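You operate a simulated robot arm through the tools that you are given. There is no shell and no other tool. Be economical: measure what you need, move in short steps, check, and stop when the job is done.

Carry out the task below with a simulated two-armed robot. There is one attempt and no reset: what you move stays moved.

JOB
On the workbench top, fold the grey cloth in half, so that its two long edges meet.

Only the result counts: the job must be done as asked and must still hold three seconds after the hand-in. Knocking over, shifting, dropping, spilling or breaking anything else fails it. Flat cloth is picked up by pressing the open fingertips on it (5 to 10 N) and closing them slowly along it; thin cloth reads only 2 to 8 mm in the jaws.

ROBOT AND FRAMES
Two 7-joint arms with two-finger grippers on one trunk, on a base that drives. Base frame: it is fixed to the floor where the robot stands at the start and does not move with it; the origin is under the middle of the robot, x ahead of it, y to its left, z up; the surface under the hand at the start is at about z = 800. Units: mm, degrees, N and s.
The left shoulder is at the start at [46, 163, 1105], the right one opposite. With the tool pointing down near the work surface each hand reaches from about 280 to 740 mm from the robot's upright axis, wherever it stands, measured 20 degrees to its own side. Places, roughly: workbench top [500, 100, 800]. Payload 2.45 kg a hand.
The tool frame of a hand sits at the grasp point between the pads (the TCP): z along the fingers, y along the line on which they close. The tips reach 26 mm beyond it. Largest opening 96 mm; the body of the gripper starts 69 mm behind the TCP.
Orientation is told as [roll, pitch, yaw] about the base's x, y, z axes, in that order, counted from this pose: with the fingers straight down and closing along the base's y, the tool's x points along the base's -x, its y along +y and its z along -z.

CONTROLS
- The arms move only by the tool step_arm. It takes "left_series", "right_series" or both (then of equal length, played together; a hand with none holds still); each is a list that holds one entry, the list of rows, each a list of 7 numbers: the shift along the tool's x, y, z in units of 30 mm (1.0 is 30 mm), then the turn, a rotation vector about the tool's x, y, z in units of 8 degrees (1.0 is 8 degrees), then the finger opening in mm, from 0 to 96. In form: [[[dx, dy, dz, rx, ry, rz, claw], ...]]. A call has 1 to 12 rows; each row shifts and turns the commanded pose from where the row before left it, along the tool's axes as they then stand. A call with a number of a shift or a turn outside -1 to 1 is refused whole. A row lasts 0.2 s, in which the tool goes at most 50 mm and 8.6 degrees; a call with a longer step from one row to the next is refused whole, and so is a gripper value outside its range. A pose out of reach is approached as far as the arm can. The call stops where the force on the tool passes 40 N (or 10 N more than at its start, if that is more) or the arm is blocked; 0.2 s more then pass. The fingers move at their own pace and stop on an object; they squeeze with about 35 N. The grip force told is the motor's: it shows also when the fingers shut on nothing. Time passes only in rows, and 0.2 s behind the last, so rows that do not move let the fingers close. The reply holds the time, the measured pose of the TCP, the force on the tool along the base axes, the opening and the grip force, in the units named above and with some noise, with the torque about the TCP (base axes, N m) and any sound that the robot's microphone picked up.
- Cameras (640 x 400 px; columns grow to the right, rows downward): "scene" is now at [115.9, 7.2, 1564.1]; the picture's right is [0.09, -1.00, 0.00], its down [-0.88, -0.08, -0.47] and it looks along [0.47, 0.04, -0.88] (base axes); focal length 296 px, centre (320, 200). "left" rides on the left gripper at [82, -3, -98] in its tool frame; the picture's right is [0.04, 1.00, 0.00], its down [-0.73, 0.03, -0.68] and it looks along [-0.68, 0.03, 0.73] (tool axes); focal length 256 px, centre (320, 200). "right" rides on the right gripper at [82, 3, -98] in its tool frame; the picture's right is [-0.04, 1.00, 0.00], its down [-0.73, -0.03, -0.68] and it looks along [-0.68, -0.03, 0.73] (tool axes); focal length 256 px, centre (320, 200). There is no depth. A picture from a camera that has moved, and an enlarged one, comes with that camera's place and axes in the base frame and with its lens.
- camera(camera): a new picture of that camera. It takes no simulated time.
- move_column(by): slides the trunk up (or, below 0, down) by that many mm; the arms and the scene camera ride with it, the base frame stays. It gives what a move gives, with no picture.
- roll_base(legs): drives the robot by 1 to 6 legs, each [ahead, left, turn to the left] in mm, mm and degrees, along the robot's own axes; the way and the turn of a leg run together, so that a leg with both is an arc; at most 1500 mm and 180 degrees a leg. The arms and the cameras ride along, it lands a little off, and it stops where it bumps. It gives what a move gives.
- head_to(pan, tilt): turns the head with the scene camera to pan (to the left, within 120 degrees either way) and tilt (down, from -29 to 69), counted from straight ahead of the robot. It gives what a move gives.
- enlarge(camera, box): a new picture of the part [left, top, right, bottom] of that camera's present view, enlarged. It takes no simulated time.
- finish_job(): hands the job in; it is judged then, once.

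Work in short steps. Places have to be worked out from the pictures, the camera data and where the tool is seen: move nearer, look again, correct. Check each grasp and each placing, and mend what went wrong. You have 120 turns and 88 pictures in all, those below and enlarged ones among them. Open the grippers and draw the arms clear of the work before you hand the job in, unless the task says otherwise; then end with one line.

The tools are called after ">>>" as name(argument=value, ...) on one line, values as JSON. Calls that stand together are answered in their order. step_arm: Moves the arms, as the interface text tells. Its arguments: {"type":"object","properties":{"left_series":{"type":"array"},"right_series":{"type":"array"}},"required":[]} The other tools are called the same way: move_column (by) slides the trunk up or down; roll_base (legs) drives the base; head_to (pan, tilt) turns the head that bears the scene camera; camera (camera) takes a picture; enlarge (camera, box) takes an enlarged picture of a part of a camera's view; finish_job () hands the job in.

At the start:

```text
time: 0.0
left_position: [536.9, 331.2, 1011.7]
left_ee_rot: [-0.1, 0.1, 0.0]
left_contact_force: [0.6, 1.2, 0.1]
left_ft_torque: [-0.01, -0.02, 0.03]
left_finger_gap: 96.0
left_finger_force: 0.0
right_position: [449.3, -55.1, 1028.4]
right_ee_rot: [-0.1, 0.0, -0.1]
right_contact_force: [1.1, 0.4, 0.0]
right_ft_torque: [0.0, -0.01, 0.02]
right_finger_gap: 95.9
right_finger_force: 0.0
trunk travel left (down, up): [-275.0, 292.0]
robot x, y, heading: [-1.5, 0.5, -0.3]
head pan, tilt: [5.4, 61.8]
```

scene: 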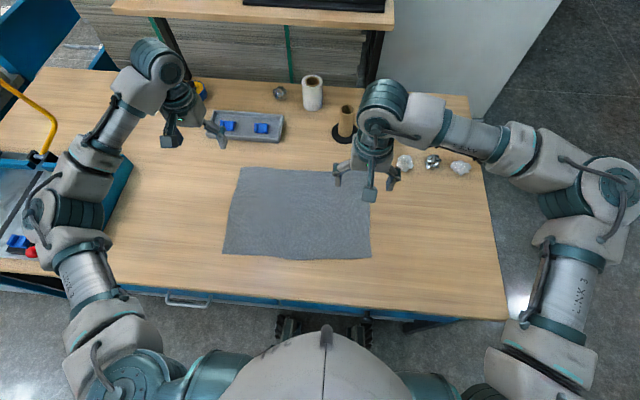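
right: 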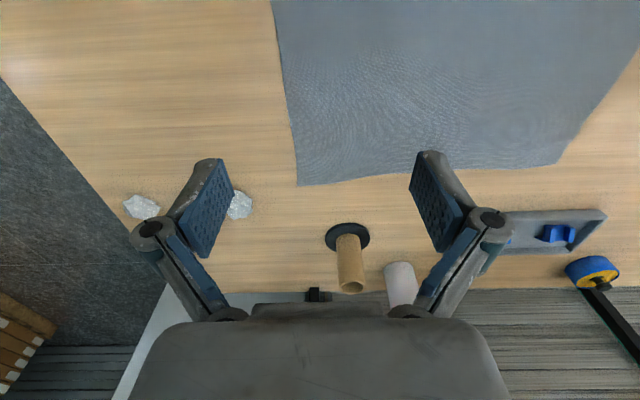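
left: 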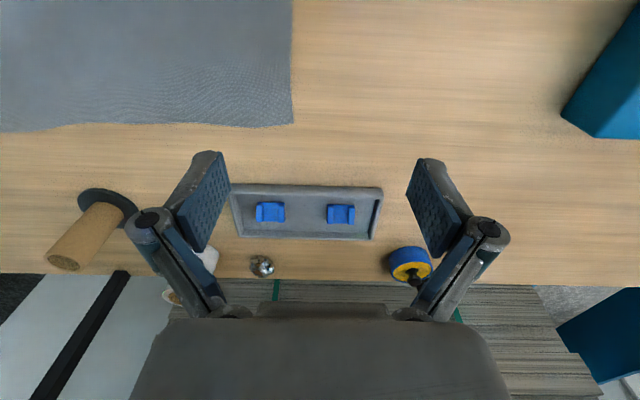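

The cloth spans about x 340–630 and y -107 to 295, with its long edges along y. I plan to grasp the two near corners and fold them over to the far edge, so I'm first moving the hands above those corners.

>>> step_arm(left_series=[[[0.8, -0.2875, 0.466, 0, 0, 0, 40], [0.8, -0.2875, 0.466, 0, 0, 0, 40], [0.8, -0.2875, 0.466, 0, 0, 0, 40], [0.8, -0.2875, 0.466, 0, 0, 0, 40], [0.8, -0.2875, 0.466, 0, 0, 0, 40], [0.8, -0.2875, 0.466, 0, 0, 0, 40], [0.8, -0.2875, 0.466, 0, 0, 0, 40], [0.8, -0.2875, 0.466, 0, 0, 0, 40], [0, 0, 0, 0, 0, 0, 40]]], right_series=[[[0.3375, -0.104, 0.533, 0, 0, 0, 40], [0.3375, -0.104, 0.533, 0, 0, 0, 40], [0.3375, -0.104, 0.533, 0, 0, 0, 40], [0.3375, -0.104, 0.533, 0, 0, 0, 40], [0.3375, -0.104, 0.533, 0, 0, 0, 40], [0.3375, -0.104, 0.533, 0, 0, 0, 40], [0.3375, -0.104, 0.533, 0, 0, 0, 40], [0.3375, -0.104, 0.533, 0, 0, 0, 40], [0, 0, 0, 0, 0, 0, 40]]])

>>> camera(camera="scene")

>>> camera(camera="left")

>>> camera(camera="right")

```text
time: 2.0
left_position: [340.1, 261.4, 900.1]
left_ee_rot: [-0.2, -0.1, 0.0]
left_contact_force: [-0.4, 0.0, -0.2]
left_ft_torque: [0.0, -0.01, 0.03]
left_finger_gap: 40.1
left_finger_force: 0.1
right_position: [365.8, -79.9, 900.5]
right_ee_rot: [0.1, -0.3, -0.1]
right_contact_force: [0.3, -0.1, 0.5]
right_ft_torque: [-0.01, 0.0, 0.02]
right_finger_gap: 40.1
right_finger_force: 0.1
trunk travel left (down, up): [-275.0, 292.0]
robot x, y, heading: [-2.8, 0.5, -0.1]
head pan, tilt: [5.4, 61.8]
```

```text
84 pictures are left
camera scene: at [114.8, 6.6, 1564.2], right [0.09, -1.0, 0.0], down [-0.88, -0.08, -0.47], along [0.47, 0.04, -0.88], focal length 296 px, centre (320, 200)
```

scene: 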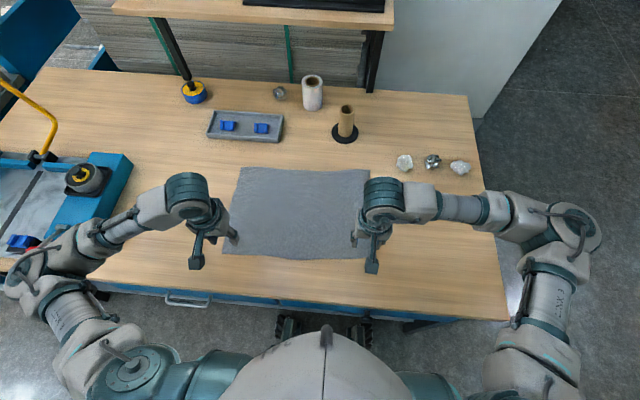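

```text
83 pictures are left
camera left: at [260.9, 259.4, 998.4], right [-0.04, 1.0, 0.0], down [0.73, 0.03, 0.68], along [0.68, 0.03, -0.73], focal length 256 px, centre (320, 200)
```

left: 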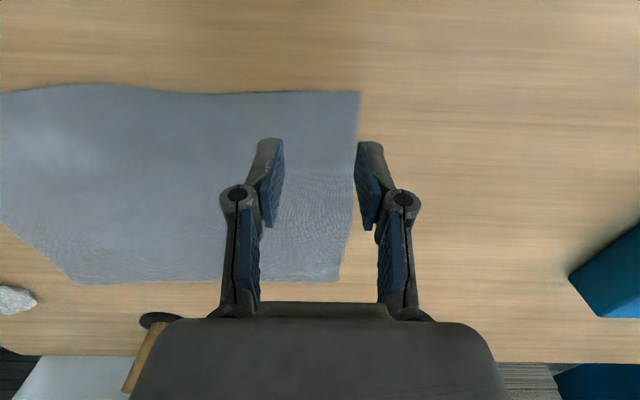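

```text
82 pictures are left
camera right: at [283.5, -76.9, 999.2], right [0.04, 1.0, 0.0], down [0.73, -0.03, 0.68], along [0.68, -0.03, -0.73], focal length 256 px, centre (320, 200)
```

right: 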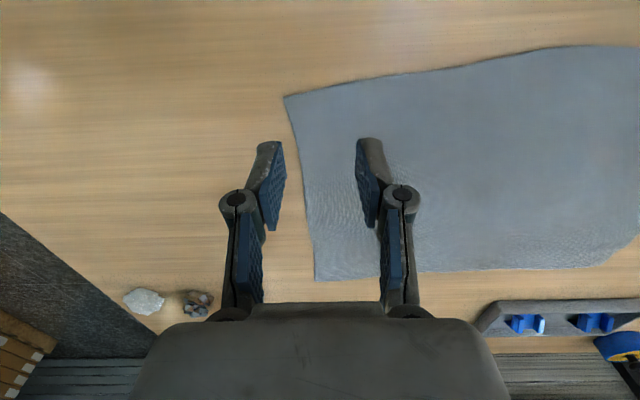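

The near corners come out at about (331.5, 291.5) and (359, -108). I'm aligning the hands at (346, 262) and (370, -78) with a yaw of about 4° and lowering them to just above the cloth.

>>> step_arm(left_series=[[[-0.21, 0.04, 0, 0, 0, -0.5, 36], [0, 0, 0.7, 0, 0, 0, 36], [0, 0, 0.7, 0, 0, 0, 36], [0, 0, 0.7, 0, 0, 0, 36], [0, 0, 0.1, 0, 0, 0, 36]]], right_series=[[[-0.14, 0.08, 0, 0, 0, -0.5, 36], [0, 0, 0.7, 0, 0, 0, 36], [0, 0, 0.7, 0, 0, 0, 36], [0, 0, 0.7, 0, 0, 0, 36], [0, 0, 0.1, 0, 0, 0, 36]]])

>>> camera(camera="left")

>>> camera(camera="right")

```text
time: 3.2
left_position: [348.1, 263.9, 835.3]
left_ee_rot: [-0.1, -0.2, 3.9]
left_contact_force: [0.3, 0.2, 0.2]
left_ft_torque: [0.03, -0.01, 0.0]
left_finger_gap: 36.0
left_finger_force: 0.0
right_position: [370.6, -77.8, 836.5]
right_ee_rot: [-0.1, -0.2, 4.0]
right_contact_force: [-0.5, 0.5, -0.2]
right_ft_torque: [-0.01, -0.02, 0.01]
right_finger_gap: 36.0
right_finger_force: 0.0
trunk travel left (down, up): [-275.0, 292.0]
robot x, y, heading: [2.9, -1.8, 0.2]
head pan, tilt: [5.4, 61.8]
```

```text
81 pictures are left
camera left: at [268.0, 255.4, 932.1], right [-0.11, 0.99, 0.0], down [0.73, 0.08, 0.68], along [0.68, 0.07, -0.73], focal length 256 px, centre (320, 200)
```

left: 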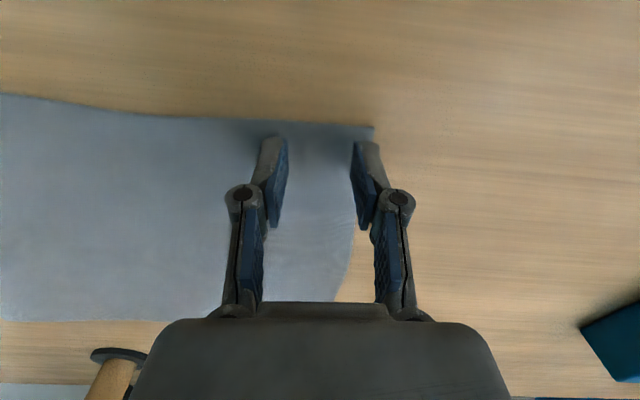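

```text
80 pictures are left
camera right: at [287.9, -80.2, 933.0], right [-0.03, 1.0, 0.0], down [0.73, 0.02, 0.68], along [0.68, 0.02, -0.73], focal length 256 px, centre (320, 200)
```

right: 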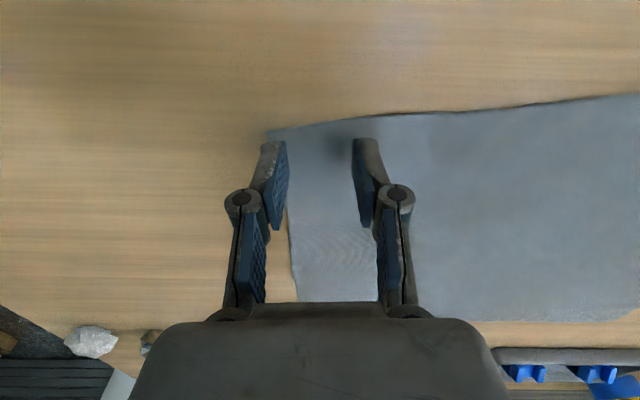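

The fingers are well placed, about 10 mm above the cloth. I'm lowering them gently to contact.

>>> step_arm(left_series=[[[0, 0, 0.15, 0, 0, 0, 36], [0, 0, 0.1, 0, 0, 0, 36], [0, 0, 0, 0, 0, 0, 36]]], right_series=[[[0, 0, 0.15, 0, 0, 0, 36], [0, 0, 0.1, 0, 0, 0, 36], [0, 0, 0, 0, 0, 0, 36]]])

```text
time: 4.0
left_position: [347.5, 263.4, 828.5]
left_ee_rot: [0.0, -0.3, 4.0]
left_contact_force: [0.4, 0.1, 1.8]
left_ft_torque: [0.04, 0.05, 0.02]
left_finger_gap: 36.1
left_finger_force: 0.1
right_position: [369.4, -77.1, 828.4]
right_ee_rot: [0.0, -0.2, 3.9]
right_contact_force: [-0.1, 0.6, 0.3]
right_ft_torque: [0.04, 0.04, -0.03]
right_finger_gap: 35.9
right_finger_force: 0.0
trunk travel left (down, up): [-275.0, 292.0]
robot x, y, heading: [0.2, 2.5, -0.1]
head pan, tilt: [5.4, 61.8]
```

Contact is just starting on the left, so I'm pressing a little further.

>>> step_arm(left_series=[[[0, 0, 0.06, 0, 0, 0, 36], [0, 0, 0, 0, 0, 0, 36]]], right_series=[[[0, 0, 0.1, 0, 0, 0, 36], [0, 0, 0, 0, 0, 0, 36]]])

```text
time: 4.6
left_position: [348.6, 262.1, 826.7]
left_ee_rot: [0.1, -0.2, 4.0]
left_contact_force: [3.0, 0.5, 15.2]
left_ft_torque: [0.05, 0.02, -0.07]
left_finger_gap: 37.4
left_finger_force: 0.4
right_position: [369.7, -77.5, 826.4]
right_ee_rot: [0.0, -0.4, 3.9]
right_contact_force: [2.3, 0.8, 13.0]
right_ft_torque: [0.07, 0.05, -0.02]
right_finger_gap: 37.0
right_finger_force: 0.7
trunk travel left (down, up): [-275.0, 292.0]
robot x, y, heading: [1.7, 1.6, 0.0]
head pan, tilt: [5.4, 61.8]
```

The force is about 14 N, so I'm backing off slightly and closing slowly.

>>> step_arm(left_series=[[[0, 0, -0.03, 0, 0, 0, 36], [0, 0, 0, 0, 0, 0, 33], [0, 0, 0, 0, 0, 0, 30], [0, 0, 0, 0, 0, 0, 27], [0, 0, 0, 0, 0, 0, 24]]], right_series=[[[0, 0, -0.022, 0, 0, 0, 36], [0, 0, 0, 0, 0, 0, 33], [0, 0, 0, 0, 0, 0, 30], [0, 0, 0, 0, 0, 0, 27], [0, 0, 0, 0, 0, 0, 24]]])

>>> camera(camera="left")

>>> camera(camera="right")

```text
time: 5.8
left_position: [346.5, 261.2, 827.2]
left_ee_rot: [0.0, -0.4, 4.0]
left_contact_force: [-0.7, -1.2, 16.9]
left_ft_torque: [-0.26, 0.08, -0.04]
left_finger_gap: 24.3
left_finger_force: 0.1
right_position: [368.0, -77.9, 826.5]
right_ee_rot: [0.0, -0.3, 4.0]
right_contact_force: [-0.1, 0.8, 20.4]
right_ft_torque: [0.26, 0.12, 0.0]
right_finger_gap: 23.4
right_finger_force: 0.1
trunk travel left (down, up): [-275.0, 292.0]
robot x, y, heading: [-2.6, 1.8, 0.1]
head pan, tilt: [5.4, 61.8]
```

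```text
79 pictures are left
camera left: at [266.4, 255.0, 925.0], right [-0.11, 0.99, 0.0], down [0.73, 0.08, 0.68], along [0.68, 0.08, -0.73], focal length 256 px, centre (320, 200)
```

left: 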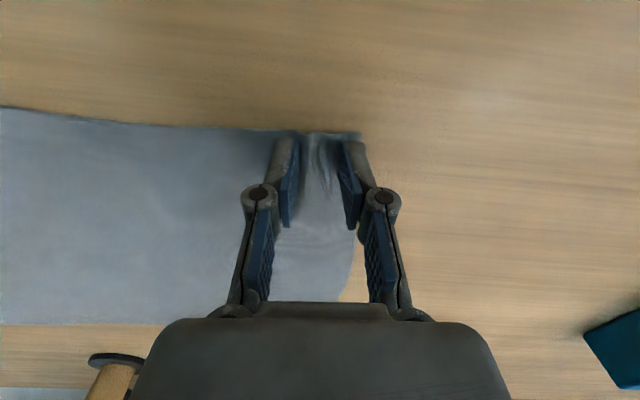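

```text
78 pictures are left
camera right: at [286.4, -80.9, 924.4], right [-0.03, 1.0, 0.0], down [0.73, 0.02, 0.68], along [0.68, 0.02, -0.73], focal length 256 px, centre (320, 200)
```

right: 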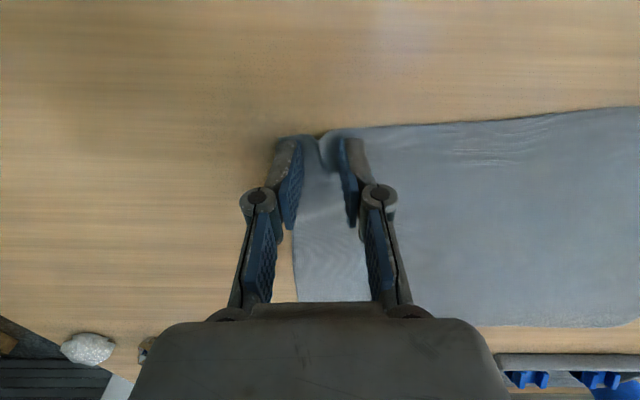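

Ridges are forming between the fingers but the force is 17–20 N. I'm easing up a little while closing the rest of the way.

>>> step_arm(left_series=[[[0, 0, -0.03, 0, 0, 0, 21], [0, 0, -0.01, 0, 0, 0, 18], [0, 0, -0.01, 0, 0, 0, 15], [0, 0, 0, 0, 0, 0, 12], [0, 0, 0, 0, 0, 0, 9], [0, 0, 0, 0, 0, 0, 6], [0, 0, 0, 0, 0, 0, 3], [0, 0, 0, 0, 0, 0, 0], [0, 0, 0, 0, 0, 0, 0]]], right_series=[[[0, 0, -0.04, 0, 0, 0, 21], [0, 0, -0.01, 0, 0, 0, 18], [0, 0, -0.01, 0, 0, 0, 15], [0, 0, 0, 0, 0, 0, 12], [0, 0, 0, 0, 0, 0, 9], [0, 0, 0, 0, 0, 0, 6], [0, 0, 0, 0, 0, 0, 3], [0, 0, 0, 0, 0, 0, 0], [0, 0, 0, 0, 0, 0, 0]]])

>>> camera(camera="left")

>>> camera(camera="right")

```text
time: 7.8
left_position: [347.1, 263.7, 828.6]
left_ee_rot: [0.1, -0.1, 4.0]
left_contact_force: [0.4, -0.2, -0.6]
left_ft_torque: [0.01, 0.01, -0.01]
left_finger_gap: 0.2
left_finger_force: 28.6
right_position: [370.1, -77.4, 828.7]
right_ee_rot: [0.0, -0.2, 3.8]
right_contact_force: [-1.3, 0.1, 0.1]
right_ft_torque: [0.0, -0.01, 0.02]
right_finger_gap: 0.2
right_finger_force: 28.4
trunk travel left (down, up): [-275.0, 292.0]
robot x, y, heading: [-0.3, 1.1, 0.3]
head pan, tilt: [5.4, 61.8]
```

```text
77 pictures are left
camera left: at [268.0, 255.7, 925.5], right [-0.11, 0.99, 0.0], down [0.73, 0.08, 0.68], along [0.68, 0.07, -0.73], focal length 256 px, centre (320, 200)
```

left: 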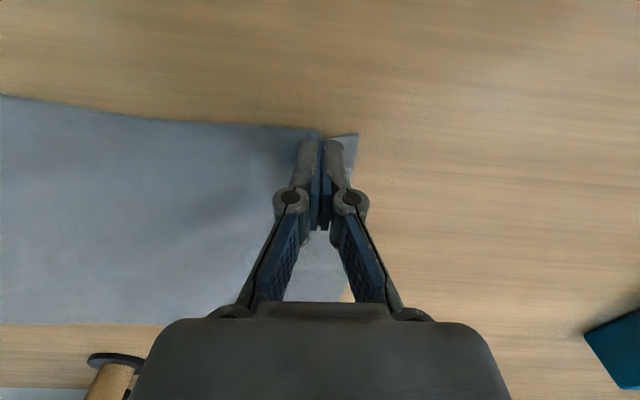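

```text
76 pictures are left
camera right: at [287.7, -80.4, 925.2], right [-0.03, 1.0, 0.0], down [0.73, 0.02, 0.68], along [0.68, 0.02, -0.73], focal length 256 px, centre (320, 200)
```

right: 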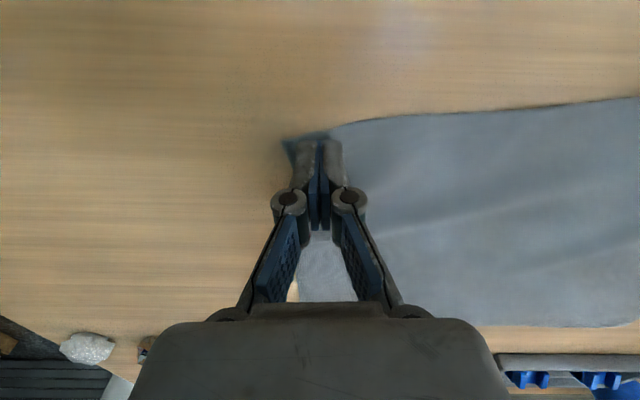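

The gap reads 0.2 mm, so the cloth slipped out because I lifted too much. I'm reopening to check how the cloth lies before retrying.

>>> step_arm(left_series=[[[0, 0, -0.1, 0, 0, 0, 36], [0, 0, 0, 0, 0, 0, 36], [0, 0, 0, 0, 0, 0, 36]]], right_series=[[[0, 0, -0.1, 0, 0, 0, 36], [0, 0, 0, 0, 0, 0, 36], [0, 0, 0, 0, 0, 0, 36]]])

>>> camera(camera="left")

>>> camera(camera="right")

```text
time: 8.6
left_position: [348.0, 263.4, 831.4]
left_ee_rot: [0.1, 0.0, 3.9]
left_contact_force: [0.5, 0.0, -0.5]
left_ft_torque: [0.02, -0.03, -0.01]
left_finger_gap: 36.0
left_finger_force: 0.0
right_position: [369.8, -77.5, 831.8]
right_ee_rot: [0.0, -0.2, 4.0]
right_contact_force: [-0.2, 0.0, 0.2]
right_ft_torque: [0.02, 0.0, 0.02]
right_finger_gap: 36.0
right_finger_force: 0.1
trunk travel left (down, up): [-275.0, 292.0]
robot x, y, heading: [0.1, -1.8, -0.0]
head pan, tilt: [5.4, 61.8]
```

```text
75 pictures are left
camera left: at [267.9, 255.6, 928.5], right [-0.11, 0.99, 0.0], down [0.73, 0.08, 0.68], along [0.68, 0.07, -0.73], focal length 256 px, centre (320, 200)
```

left: 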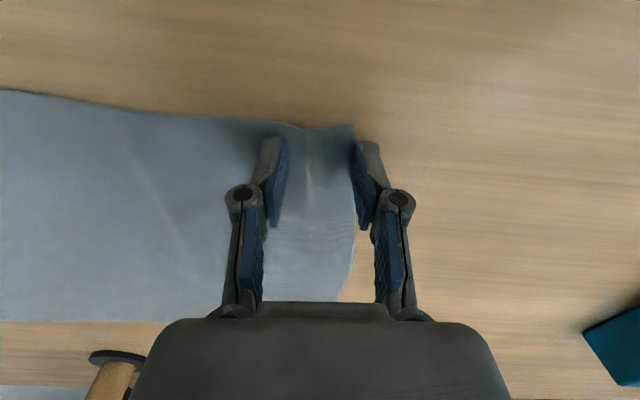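

```text
74 pictures are left
camera right: at [287.8, -80.6, 928.4], right [-0.03, 1.0, 0.0], down [0.73, 0.02, 0.68], along [0.68, 0.02, -0.73], focal length 256 px, centre (320, 200)
```

right: 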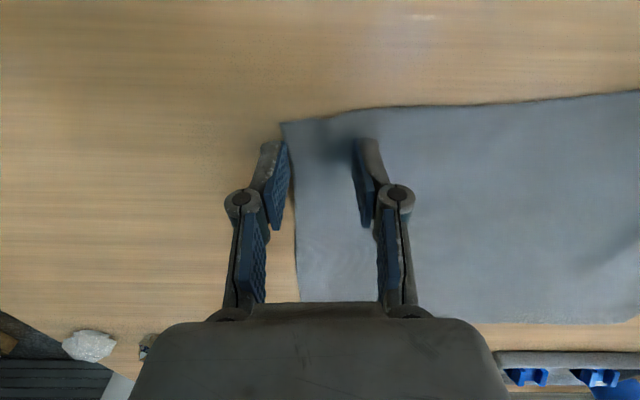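

Both corners have crept inward by about 10 mm. I'm shifting the hands inward and pressing again.

>>> step_arm(left_series=[[[0, -0.45, 0, 0, 0, 0, 36], [0, 0, 0.1, 0, 0, 0, 36], [0, 0, 0.04, 0, 0, 0, 36], [0, 0, 0, 0, 0, 0, 36]]], right_series=[[[0, 0.45, 0, 0, 0, 0, 36], [0, 0, 0.1, 0, 0, 0, 36], [0, 0, 0.05, 0, 0, 0, 36], [0, 0, 0, 0, 0, 0, 36]]])

```text
time: 9.6
left_position: [351.0, 250.1, 826.2]
left_ee_rot: [0.1, -0.2, 3.9]
left_contact_force: [2.3, 0.7, 7.0]
left_ft_torque: [0.04, 0.0, -0.01]
left_finger_gap: 36.3
left_finger_force: 0.2
right_position: [368.2, -62.5, 827.0]
right_ee_rot: [0.0, -0.3, 3.9]
right_contact_force: [0.2, -0.5, 8.0]
right_ft_torque: [-0.19, 0.03, 0.03]
right_finger_gap: 36.7
right_finger_force: 0.5
trunk travel left (down, up): [-275.0, 292.0]
robot x, y, heading: [1.9, 1.5, -0.1]
head pan, tilt: [5.4, 61.8]
```

The press is 7–8 N on both hands. I'm closing slowly at constant height and checking the force partway.

>>> step_arm(left_series=[[[0, 0, 0, 0, 0, 0, 34], [0, 0, 0, 0, 0, 0, 32], [0, 0, 0, 0, 0, 0, 30], [0, 0, 0, 0, 0, 0, 28], [0, 0, 0, 0, 0, 0, 26], [0, 0, 0, 0, 0, 0, 24], [0, 0, 0, 0, 0, 0, 22], [0, 0, 0, 0, 0, 0, 20]]], right_series=[[[0, 0, 0, 0, 0, 0, 34], [0, 0, 0, 0, 0, 0, 32], [0, 0, 0, 0, 0, 0, 30], [0, 0, 0, 0, 0, 0, 28], [0, 0, 0, 0, 0, 0, 26], [0, 0, 0, 0, 0, 0, 24], [0, 0, 0, 0, 0, 0, 22], [0, 0, 0, 0, 0, 0, 20]]])

```text
time: 11.4
left_position: [349.0, 249.4, 827.7]
left_ee_rot: [-0.1, -0.4, 4.0]
left_contact_force: [1.8, -5.2, 17.5]
left_ft_torque: [-0.22, 0.09, 0.03]
left_finger_gap: 20.0
left_finger_force: 0.5
right_position: [366.5, -64.1, 827.1]
right_ee_rot: [0.0, -0.3, 4.0]
right_contact_force: [0.8, 8.0, 18.7]
right_ft_torque: [0.43, 0.08, -0.04]
right_finger_gap: 20.5
right_finger_force: 5.7
trunk travel left (down, up): [-275.0, 292.0]
robot x, y, heading: [2.1, 1.7, 0.1]
head pan, tilt: [5.4, 61.8]
```

The force has risen to about 18 N as expected. I'm easing up only 0.4 mm and continuing to close.

>>> step_arm(left_series=[[[0, 0, -0.015, 0, 0, 0, 18], [0, 0, 0, 0, 0, 0, 16], [0, 0, 0, 0, 0, 0, 14], [0, 0, 0, 0, 0, 0, 12]]], right_series=[[[0, 0, -0.015, 0, 0, 0, 18], [0, 0, 0, 0, 0, 0, 16], [0, 0, 0, 0, 0, 0, 14], [0, 0, 0, 0, 0, 0, 12]]])

>>> camera(camera="left")

>>> camera(camera="right")

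```text
time: 12.4
left_position: [347.6, 250.3, 825.6]
left_ee_rot: [0.0, -0.3, 3.9]
left_contact_force: [-1.8, -3.0, 11.8]
left_ft_torque: [-0.08, 0.07, 0.05]
left_finger_gap: 12.0
left_finger_force: 0.1
right_position: [367.0, -63.9, 827.9]
right_ee_rot: [-0.1, -0.2, 3.8]
right_contact_force: [-0.9, 1.1, 15.7]
right_ft_torque: [0.16, 0.1, 0.01]
right_finger_gap: 12.0
right_finger_force: 0.1
trunk travel left (down, up): [-275.0, 292.0]
robot x, y, heading: [-3.0, 0.4, 0.2]
head pan, tilt: [5.4, 61.8]
```

```text
73 pictures are left
camera left: at [267.6, 242.2, 925.0], right [-0.11, 0.99, 0.0], down [0.73, 0.08, 0.68], along [0.68, 0.08, -0.73], focal length 256 px, centre (320, 200)
```

left: 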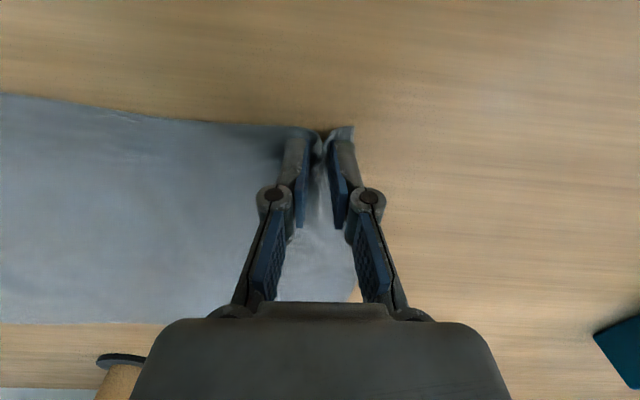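

```text
72 pictures are left
camera right: at [285.5, -67.4, 924.3], right [-0.03, 1.0, 0.0], down [0.73, 0.02, 0.68], along [0.68, 0.02, -0.73], focal length 256 px, centre (320, 200)
```

right: 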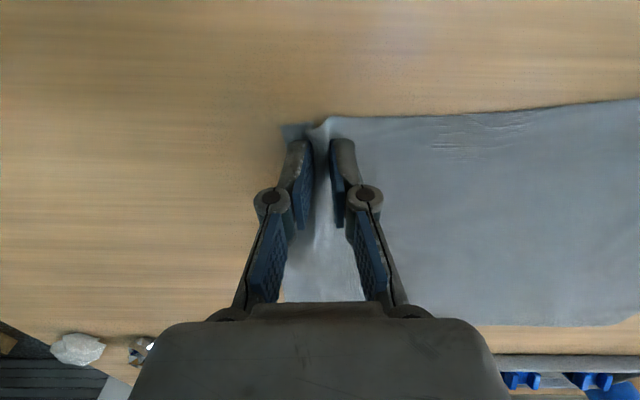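

Good ridges now stand between the pads. I'm finishing the close at this height.

>>> step_arm(left_series=[[[0, 0, 0, 0, 0, 0, 10], [0, 0, 0, 0, 0, 0, 8], [0, 0, 0, 0, 0, 0, 6], [0, 0, 0, 0, 0, 0, 4], [0, 0, 0, 0, 0, 0, 2], [0, 0, 0, 0, 0, 0, 0], [0, 0, 0, 0, 0, 0, 0]]], right_series=[[[0, 0, 0, 0, 0, 0, 10], [0, 0, 0, 0, 0, 0, 8], [0, 0, 0, 0, 0, 0, 6], [0, 0, 0, 0, 0, 0, 4], [0, 0, 0, 0, 0, 0, 2], [0, 0, 0, 0, 0, 0, 0], [0, 0, 0, 0, 0, 0, 0]]])

```text
time: 14.0
left_position: [348.6, 250.0, 826.9]
left_ee_rot: [-0.1, -0.2, 4.0]
left_contact_force: [1.4, -3.2, 4.0]
left_ft_torque: [-0.06, 0.0, -0.02]
left_finger_gap: 2.9
left_finger_force: 34.1
right_position: [366.8, -64.0, 827.9]
right_ee_rot: [0.0, -0.2, 3.9]
right_contact_force: [-2.9, 4.0, 11.5]
right_ft_torque: [-0.02, 0.12, -0.02]
right_finger_gap: 6.0
right_finger_force: 34.7
trunk travel left (down, up): [-275.0, 292.0]
robot x, y, heading: [-1.0, 2.1, -0.2]
head pan, tilt: [5.4, 61.8]
```

Both hands now hold cloth, with gaps of 2.9 and 6.0 mm. I'm lifting 40 mm to verify.

>>> step_arm(left_series=[[[0, 0, -0.33, 0, 0, 0, 0], [-0.1, 0, -0.33, 0, 0, 0, 0], [-0.1, 0, -0.33, 0, 0, 0, 0], [-0.1, 0, -0.33, 0, 0, 0, 0]]], right_series=[[[0, 0, -0.33, 0, 0, 0, 0], [-0.1, 0, -0.33, 0, 0, 0, 0], [-0.1, 0, -0.33, 0, 0, 0, 0], [-0.1, 0, -0.33, 0, 0, 0, 0]]])

>>> camera(camera="left")

>>> camera(camera="right")

>>> camera(camera="scene")

```text
time: 15.0
left_position: [357.0, 250.6, 866.0]
left_ee_rot: [0.0, -0.2, 4.2]
left_contact_force: [-0.3, -2.1, -0.8]
left_ft_torque: [-0.01, 0.01, 0.01]
left_finger_gap: 4.3
left_finger_force: 35.6
right_position: [376.9, -62.0, 867.9]
right_ee_rot: [0.0, -0.1, 4.0]
right_contact_force: [0.2, 3.0, -0.5]
right_ft_torque: [0.04, 0.0, 0.01]
right_finger_gap: 6.1
right_finger_force: 34.6
trunk travel left (down, up): [-275.0, 292.0]
robot x, y, heading: [-0.9, -1.1, -0.1]
head pan, tilt: [5.4, 61.8]
```

```text
71 pictures are left
camera left: at [277.4, 242.4, 964.2], right [-0.11, 0.99, 0.0], down [0.73, 0.08, 0.68], along [0.68, 0.07, -0.73], focal length 256 px, centre (320, 200)
```

left: 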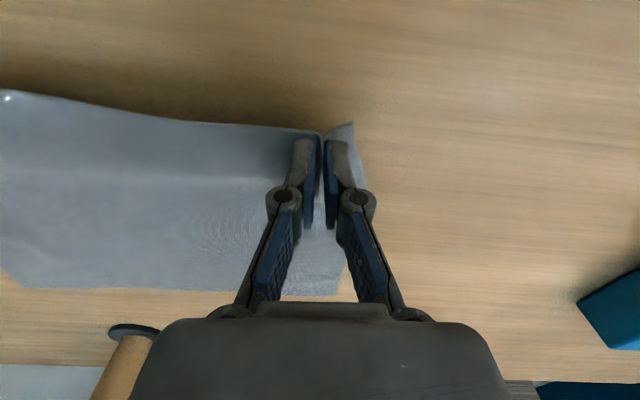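

```text
70 pictures are left
camera right: at [295.7, -66.2, 964.2], right [-0.03, 1.0, 0.0], down [0.73, 0.02, 0.68], along [0.68, 0.02, -0.73], focal length 256 px, centre (320, 200)
```

right: 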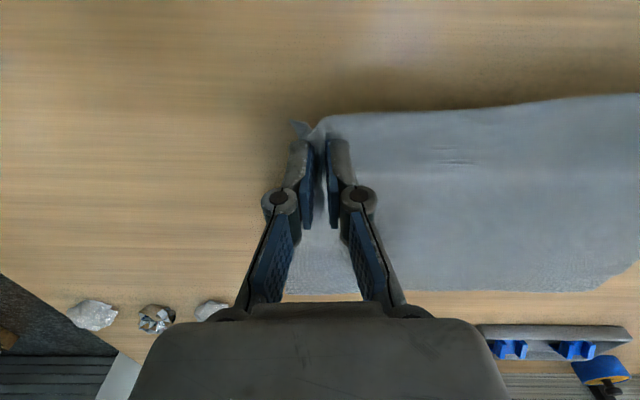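

```text
69 pictures are left
camera scene: at [114.4, 6.4, 1564.2], right [0.09, -1.0, 0.0], down [-0.88, -0.08, -0.47], along [0.47, 0.04, -0.88], focal length 296 px, centre (320, 200)
```

scene: 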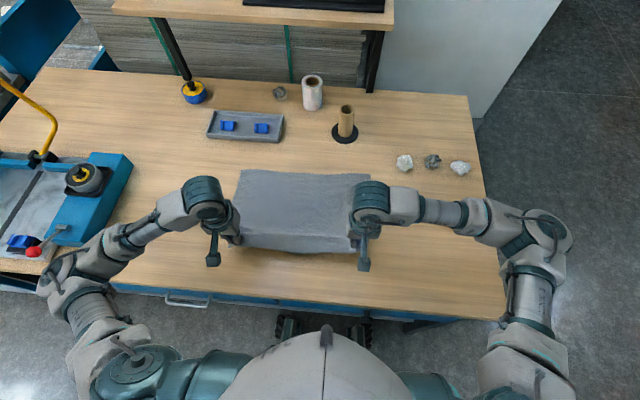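

Both grips lift the edge cleanly. I'm carrying it up and over in an arc to roughly mid-way, then looking again.

>>> step_arm(left_series=[[[-0.67, -0.02, -0.83, 0, 0, 0, 0], [-0.83, -0.02, -0.73, 0, 0, 0, 0], [-0.83, -0.02, -0.67, 0, 0, 0, 0], [-1, -0.03, -0.5, 0, 0, 0, 0], [-1, -0.03, -0.17, 0, 0, 0, 0], [-1, -0.03, 0, 0, 0, 0, 0]]], right_series=[[[-0.67, -0.02, -0.83, 0, 0, 0, 0], [-0.83, -0.02, -0.73, 0, 0, 0, 0], [-0.83, -0.02, -0.67, 0, 0, 0, 0], [-1, -0.03, -0.5, 0, 0, 0, 0], [-1, -0.03, -0.17, 0, 0, 0, 0], [-1, -0.03, 0, 0, 0, 0, 0]]])

>>> camera(camera="scene")

>>> camera(camera="left")

>>> camera(camera="right")

```text
time: 16.4
left_position: [519.4, 256.8, 953.5]
left_ee_rot: [0.1, 0.0, 4.1]
left_contact_force: [1.0, -2.8, -0.9]
left_ft_torque: [0.02, 0.05, 0.01]
left_finger_gap: 4.0
left_finger_force: 37.3
right_position: [537.9, -55.9, 953.9]
right_ee_rot: [0.0, -0.2, 3.9]
right_contact_force: [-0.7, 2.2, -0.4]
right_ft_torque: [0.07, 0.0, 0.03]
right_finger_gap: 5.7
right_finger_force: 34.9
trunk travel left (down, up): [-275.0, 292.0]
robot x, y, heading: [-1.5, -0.4, 0.1]
head pan, tilt: [5.4, 61.8]
```

```text
68 pictures are left
camera scene: at [118.5, 6.6, 1563.8], right [0.09, -1.0, 0.0], down [-0.88, -0.08, -0.47], along [0.46, 0.04, -0.88], focal length 296 px, centre (320, 200)
```

scene: 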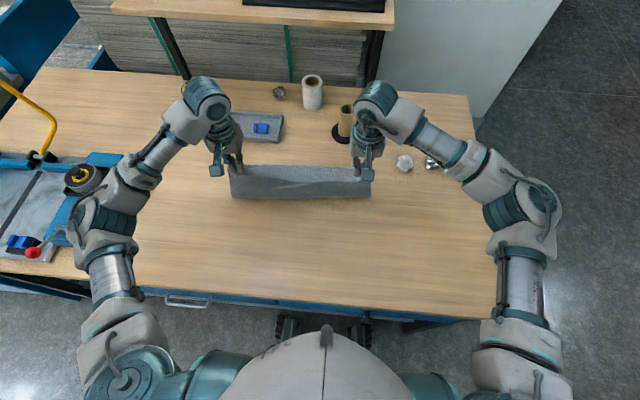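

```text
67 pictures are left
camera left: at [438.8, 249.4, 1051.2], right [-0.11, 0.99, 0.0], down [0.73, 0.08, 0.68], along [0.68, 0.07, -0.73], focal length 256 px, centre (320, 200)
```

left: 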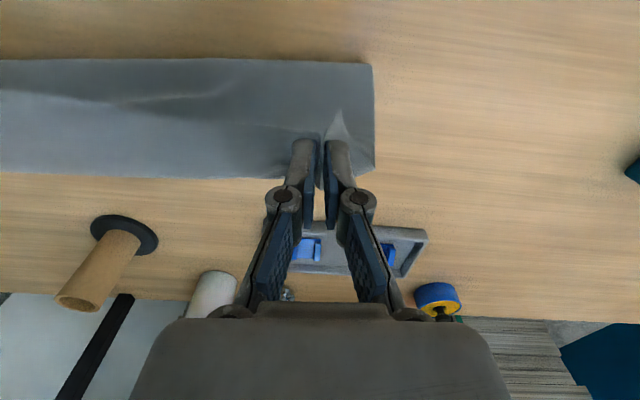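

```text
66 pictures are left
camera right: at [456.6, -58.9, 1050.7], right [-0.03, 1.0, 0.0], down [0.73, 0.02, 0.68], along [0.68, 0.02, -0.73], focal length 256 px, centre (320, 200)
```

right: 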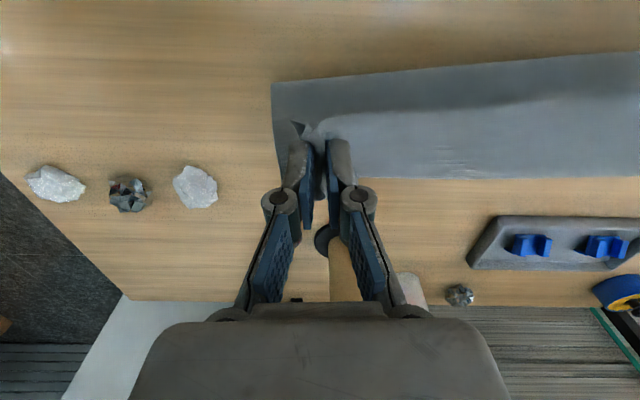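

The edge is past the midpoint, with the bottom layer visible beneath. I'm enlarging the view to locate the far edge precisely.

>>> enlarge(camera="scene", box=[200, 120, 400, 220])

>>> enlarge(camera="left", box=[220, 40, 420, 200])

>>> enlarge(camera="right", box=[220, 40, 420, 200])

```text
3.20 times, centred on (300, 170) of scene
camera zoom: at [118.5, 6.6, 1563.8], right [0.09, -1.0, 0.0], down [-0.88, -0.08, -0.47], along [0.46, 0.04, -0.88], focal length 946 px, centre (384, 296)
```

zoom: 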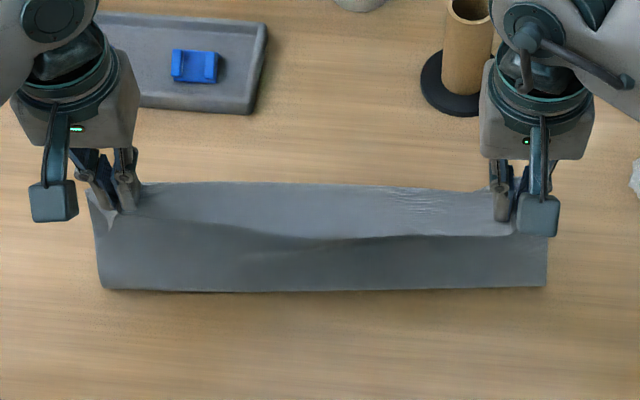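

```text
2.50 times, centred on (320, 120) of left
camera zoom: at [438.8, 249.4, 1051.2], right [-0.11, 0.99, 0.0], down [0.73, 0.08, 0.68], along [0.68, 0.07, -0.73], focal length 640 px, centre (320, 400)
```

zoom: 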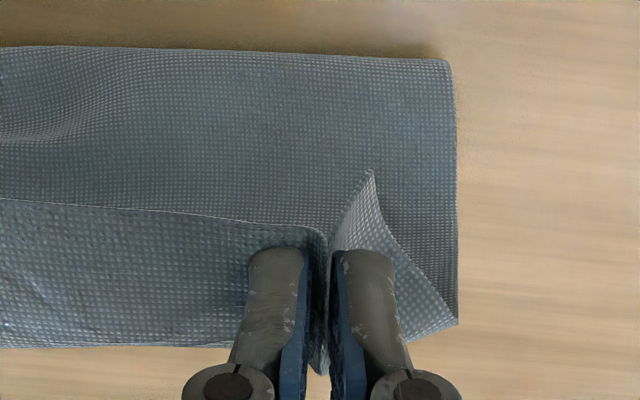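

```text
2.50 times, centred on (320, 120) of right
camera zoom: at [456.6, -58.9, 1050.7], right [-0.03, 1.0, 0.0], down [0.73, 0.02, 0.68], along [0.68, 0.02, -0.73], focal length 640 px, centre (320, 400)
```

zoom: 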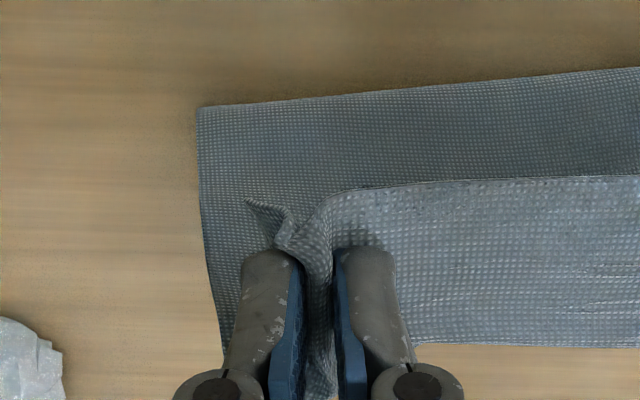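

I read the shape as a strip of about 40 mm at the grips that still faces up with its edge toward the robot. Laying it on the far side would leave a Z-shaped flap. Folding the far edge toward me lets the wrists tilt forward and flip the edge properly, so I'm first laying the near edge back flat.

>>> step_arm(left_series=[[[0.7, 0.02, 0, 0, 0, 0, 0], [0.9, 0.02, 0.1, 0, 0, 0, 0], [0.9, 0.02, 0.4, 0, 0, 0, 0], [0.9, 0.02, 0.6, 0, 0, 0, 0], [0.8, 0.02, 0.7, 0, 0, 0, 0], [0.7, 0.02, 0.8, 0, 0, 0, 0], [0.6, 0.02, 0.7, 0, 0, 0, 0], [0.3, 0.02, 0.4, 0, 0, 0, 0], [0.1, 0.02, 0.3, 0, 0, 0, 0], [0, 0, 0, 0, 0, 0, 0]]], right_series=[[[0.7, 0.02, 0, 0, 0, 0, 0], [0.9, 0.02, 0.1, 0, 0, 0, 0], [0.9, 0.02, 0.4, 0, 0, 0, 0], [0.9, 0.02, 0.6, 0, 0, 0, 0], [0.8, 0.02, 0.7, 0, 0, 0, 0], [0.7, 0.02, 0.8, 0, 0, 0, 0], [0.6, 0.02, 0.7, 0, 0, 0, 0], [0.3, 0.02, 0.4, 0, 0, 0, 0], [0.1, 0.02, 0.3, 0, 0, 0, 0], [0, 0, 0, 0, 0, 0, 0]]])

>>> camera(camera="scene")

```text
time: 18.6
left_position: [340.1, 252.3, 832.5]
left_ee_rot: [0.0, -0.1, 3.9]
left_contact_force: [-0.1, -4.8, -0.3]
left_ft_torque: [0.03, -0.03, -0.02]
left_finger_gap: 1.0
left_finger_force: 28.7
right_position: [361.0, -62.8, 832.8]
right_ee_rot: [0.0, -0.2, 3.9]
right_contact_force: [-0.2, 3.7, 0.1]
right_ft_torque: [0.11, 0.03, 0.01]
right_finger_gap: 6.2
right_finger_force: 34.2
trunk travel left (down, up): [-275.0, 292.0]
robot x, y, heading: [-0.4, -3.9, -0.1]
head pan, tilt: [5.4, 61.8]
```

```text
62 pictures are left
camera scene: at [114.2, 6.7, 1564.2], right [0.09, -1.0, 0.0], down [-0.88, -0.08, -0.47], along [0.47, 0.04, -0.88], focal length 296 px, centre (320, 200)
```

scene: 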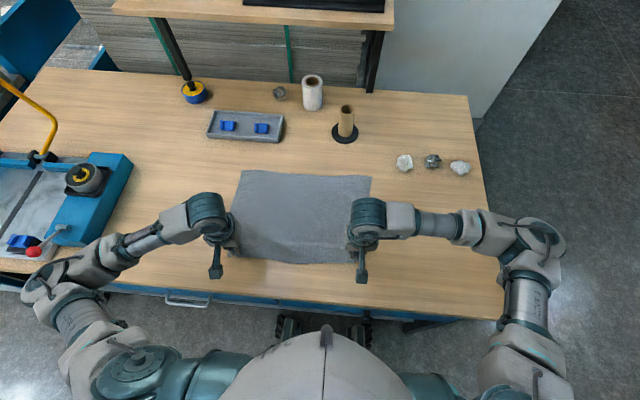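

The cloth is flat again. I'm releasing it and lifting the hands.

>>> step_arm(left_series=[[[0, 0, 0, 0, 0, 0, 12], [0, 0, 0, 0, 0, 0, 36], [0, 0, 0, 0, 0, 0, 36], [0, 0, -0.5, 0, 0, 0, 36], [0, 0, -1, 0, 0, 0, 36], [0, 0, -1, 0, 0, 0, 36], [0, 0, -1, 0, 0, 0, 36]]], right_series=[[[0, 0, 0, 0, 0, 0, 12], [0, 0, 0, 0, 0, 0, 36], [0, 0, 0, 0, 0, 0, 36], [0, 0, -0.5, 0, 0, 0, 36], [0, 0, -1, 0, 0, 0, 36], [0, 0, -1, 0, 0, 0, 36], [0, 0, -1, 0, 0, 0, 36]]])

>>> camera(camera="scene")

>>> camera(camera="left")

>>> camera(camera="right")

```text
time: 20.2
left_position: [340.9, 249.9, 938.8]
left_ee_rot: [0.0, -0.2, 4.0]
left_contact_force: [-0.9, 0.2, 0.2]
left_ft_torque: [-0.01, 0.0, -0.01]
left_finger_gap: 35.9
left_finger_force: 0.1
right_position: [358.6, -63.2, 938.4]
right_ee_rot: [-0.1, -0.2, 3.9]
right_contact_force: [-1.4, 0.7, 0.6]
right_ft_torque: [-0.01, -0.04, 0.0]
right_finger_gap: 35.8
right_finger_force: 0.1
trunk travel left (down, up): [-275.0, 292.0]
robot x, y, heading: [-1.0, 0.9, 0.0]
head pan, tilt: [5.4, 61.8]
```

```text
61 pictures are left
camera scene: at [113.9, 6.7, 1564.3], right [0.09, -1.0, 0.0], down [-0.88, -0.08, -0.47], along [0.47, 0.04, -0.88], focal length 296 px, centre (320, 200)
```

scene: 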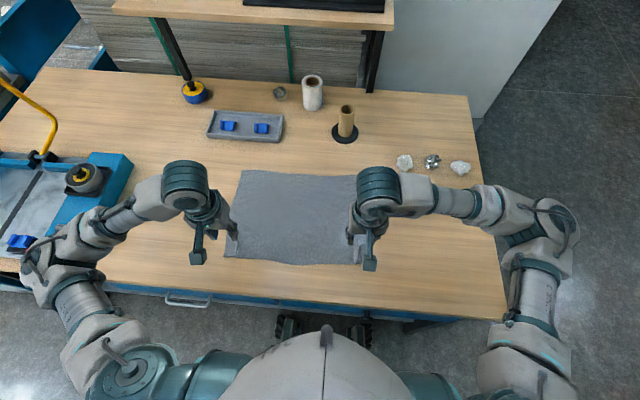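

```text
60 pictures are left
camera left: at [260.4, 242.9, 1037.1], right [-0.11, 0.99, 0.0], down [0.73, 0.08, 0.68], along [0.68, 0.07, -0.73], focal length 256 px, centre (320, 200)
```

left: 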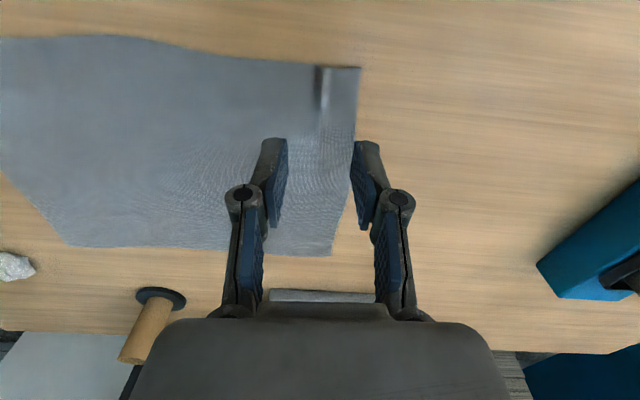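

```text
59 pictures are left
camera right: at [277.5, -66.6, 1036.2], right [-0.03, 1.0, 0.0], down [0.73, 0.02, 0.68], along [0.68, 0.02, -0.73], focal length 256 px, centre (320, 200)
```

right: 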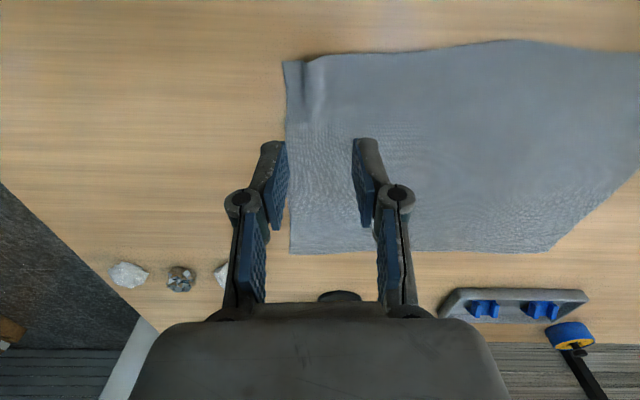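

The cloth is back flat, with far corners at about (598, 296) and (612, -104). Before grasping there, I'm testing whether the wrists can tilt forward (fingers pointing +x) over the near edge.

>>> step_arm(left_series=[[[0, 0, 0, 0, -1, 0, 36], [0, 0, 0, 0, -1, 0, 36], [0, 0, 0, 0, -1, 0, 36], [0, 0, 0, 0, -1, 0, 36], [0, 0, 0, 0, -1, 0, 36], [0, 0, 0, 0, -1, 0, 36], [0, 0, 0, 0, -1, 0, 36], [0, 0, 0, 0, -1, 0, 36]]], right_series=[[[0, 0, 0, 0, -1, 0, 36], [0, 0, 0, 0, -1, 0, 36], [0, 0, 0, 0, -1, 0, 36], [0, 0, 0, 0, -1, 0, 36], [0, 0, 0, 0, -1, 0, 36], [0, 0, 0, 0, -1, 0, 36], [0, 0, 0, 0, -1, 0, 36], [0, 0, 0, 0, -1, 0, 36]]])

>>> camera(camera="scene")

```text
time: 22.0
left_position: [480.0, 258.1, 939.7]
left_ee_rot: [-0.1, -64.2, 4.1]
left_contact_force: [0.0, 0.6, 0.5]
left_ft_torque: [0.03, 0.01, 0.0]
left_finger_gap: 36.1
left_finger_force: 0.1
left hand out of reach, approached as far as the arm can: row 2, 3, 4, 5, 6, 7, 8
right_position: [393.2, -31.5, 932.2]
right_ee_rot: [-0.3, -64.3, 4.2]
right_contact_force: [-0.1, -0.4, -0.3]
right_ft_torque: [0.01, 0.0, 0.03]
right_finger_gap: 36.0
right_finger_force: 0.1
right hand out of reach, approached as far as the arm can: row 5, 6, 7, 8
trunk travel left (down, up): [-275.0, 292.0]
robot x, y, heading: [0.2, -1.9, 0.2]
head pan, tilt: [5.4, 61.8]
```

```text
58 pictures are left
camera scene: at [113.7, 8.5, 1564.3], right [0.09, -1.0, 0.0], down [-0.88, -0.08, -0.47], along [0.47, 0.04, -0.88], focal length 296 px, centre (320, 200)
```

scene: 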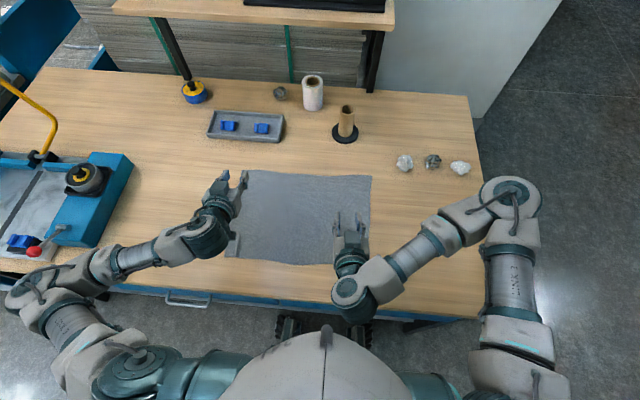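

At this tilt the hands need to be at x ≥ 480, so I'll later back the base away to carry the edge over. I'm undoing the tilt now.

>>> step_arm(left_series=[[[0, 0, 0, 0, 1, 0, 36], [0, 0, 0, 0, 1, 0, 36], [0, 0, 0, 0, 1, 0, 36], [0, 0, 0, 0, 1, 0, 36], [0, 0, 0, 0, 1, 0, 36], [0, 0, 0, 0, 1, 0, 36], [0, 0, 0, 0, 1, 0, 36], [0, 0, 0, 0, 1, 0, 36], [0, 0, 0, 0, 0, 0, 36]]], right_series=[[[0, 0, 0, 0, 1, 0, 36], [0, 0, 0, 0, 1, 0, 36], [0, 0, 0, 0, 1, 0, 36], [0, 0, 0, 0, 1, 0, 36], [0, 0, 0, 0, 1, 0, 36], [0, 0, 0, 0, 1, 0, 36], [0, 0, 0, 0, 1, 0, 36], [0, 0, 0, 0, 1, 0, 36], [0, 0, 0, 0, 0, 0, 36]]])

```text
time: 24.0
left_position: [480.5, 256.8, 941.0]
left_ee_rot: [0.0, -0.1, 4.0]
left_contact_force: [-0.5, -0.1, 0.2]
left_ft_torque: [-0.02, -0.04, 0.01]
left_finger_gap: 36.2
left_finger_force: 0.0
right_position: [394.0, -30.4, 933.7]
right_ee_rot: [0.1, -0.1, 4.1]
right_contact_force: [0.2, 0.9, 0.1]
right_ft_torque: [-0.03, -0.02, 0.0]
right_finger_gap: 36.0
right_finger_force: 0.0
trunk travel left (down, up): [-275.0, 292.0]
robot x, y, heading: [-1.0, -1.3, 0.2]
head pan, tilt: [5.4, 61.8]
```

I'm moving both hands above the far corners, to (586, 263) and (598, -72).

>>> step_arm(left_series=[[[-0.503, -0.006, 0.243, 0, 0, 0, 36], [-0.503, -0.006, 0.243, 0, 0, 0, 36], [-0.503, -0.006, 0.243, 0, 0, 0, 36], [-0.503, -0.006, 0.243, 0, 0, 0, 36], [-0.503, -0.006, 0.243, 0, 0, 0, 36], [-0.503, -0.006, 0.243, 0, 0, 0, 36], [-0.503, -0.006, 0.243, 0, 0, 0, 36], [0, 0, 0, 0, 0, 0.25, 36]]], right_series=[[[-0.955, -0.266, 0.21, 0, 0, 0, 36], [-0.955, -0.266, 0.21, 0, 0, 0, 36], [-0.955, -0.266, 0.21, 0, 0, 0, 36], [-0.955, -0.266, 0.21, 0, 0, 0, 36], [-0.955, -0.266, 0.21, 0, 0, 0, 36], [-0.955, -0.266, 0.21, 0, 0, 0, 36], [-0.955, -0.266, 0.21, 0, 0, 0, 36], [0, 0, 0, 0, 0, 0.25, 36]]])

>>> camera(camera="left")

>>> camera(camera="right")

>>> camera(camera="scene")

```text
time: 25.8
left_position: [586.2, 263.6, 889.5]
left_ee_rot: [0.0, -0.2, 2.0]
left_contact_force: [-0.4, 0.1, -0.6]
left_ft_torque: [0.01, 0.0, 0.0]
left_finger_gap: 36.1
left_finger_force: 0.0
right_position: [598.0, -73.6, 891.5]
right_ee_rot: [0.0, -0.2, 2.0]
right_contact_force: [-0.3, -1.1, 0.1]
right_ft_torque: [-0.01, -0.01, 0.01]
right_finger_gap: 35.9
right_finger_force: 0.1
trunk travel left (down, up): [-275.0, 292.0]
robot x, y, heading: [2.8, 0.5, 0.2]
head pan, tilt: [5.4, 61.8]
```

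```text
57 pictures are left
camera left: at [505.5, 259.1, 987.5], right [-0.07, 1.0, 0.0], down [0.73, 0.05, 0.68], along [0.68, 0.05, -0.73], focal length 256 px, centre (320, 200)
```

left: 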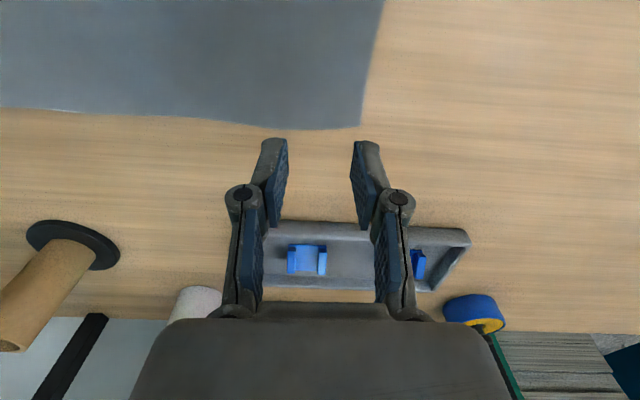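

```text
56 pictures are left
camera right: at [515.8, -74.0, 987.5], right [0.01, 1.0, 0.0], down [0.73, 0.0, 0.68], along [0.68, 0.0, -0.73], focal length 256 px, centre (320, 200)
```

right: 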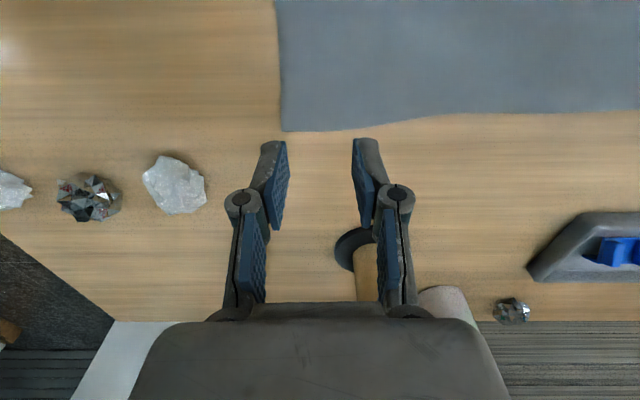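

```text
55 pictures are left
camera scene: at [116.2, 6.6, 1564.2], right [0.09, -1.0, 0.0], down [-0.88, -0.08, -0.47], along [0.47, 0.04, -0.88], focal length 296 px, centre (320, 200)
```

scene: 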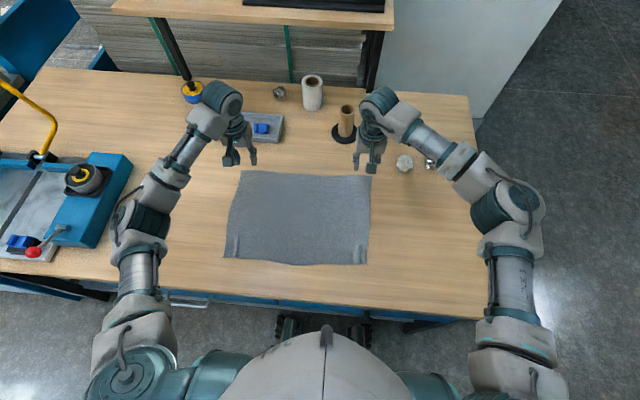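

The corners are confirmed at (599, 298) and (614, -104), and the hands sit about 14 mm inside the far edge. I'm lowering to near contact.

>>> step_arm(left_series=[[[0, 0, 0.6, 0, 0, 0, 36], [0, 0, 0.6, 0, 0, 0, 36], [0, 0, 0.5, 0, 0, 0, 36], [0, 0, 0.3, 0, 0, 0, 36], [0, 0, 0, 0, 0, 0, 36]]], right_series=[[[0, 0, 0.6, 0, 0, 0, 36], [0, 0, 0.6, 0, 0, 0, 36], [0, 0, 0.5, 0, 0, 0, 36], [0, 0, 0.3, 0, 0, 0, 36], [0, 0, 0, 0, 0, 0, 36]]])

```text
time: 27.0
left_position: [586.3, 262.7, 828.6]
left_ee_rot: [0.0, -0.2, 2.0]
left_contact_force: [0.6, 0.0, -0.1]
left_ft_torque: [-0.01, 0.02, -0.01]
left_finger_gap: 36.1
left_finger_force: 0.0
right_position: [598.7, -72.5, 830.0]
right_ee_rot: [0.0, -0.2, 2.0]
right_contact_force: [0.8, 0.4, -0.7]
right_ft_torque: [0.0, -0.03, -0.02]
right_finger_gap: 36.2
right_finger_force: 0.1
trunk travel left (down, up): [-275.0, 292.0]
robot x, y, heading: [-1.3, -3.6, -0.1]
head pan, tilt: [5.4, 61.8]
```

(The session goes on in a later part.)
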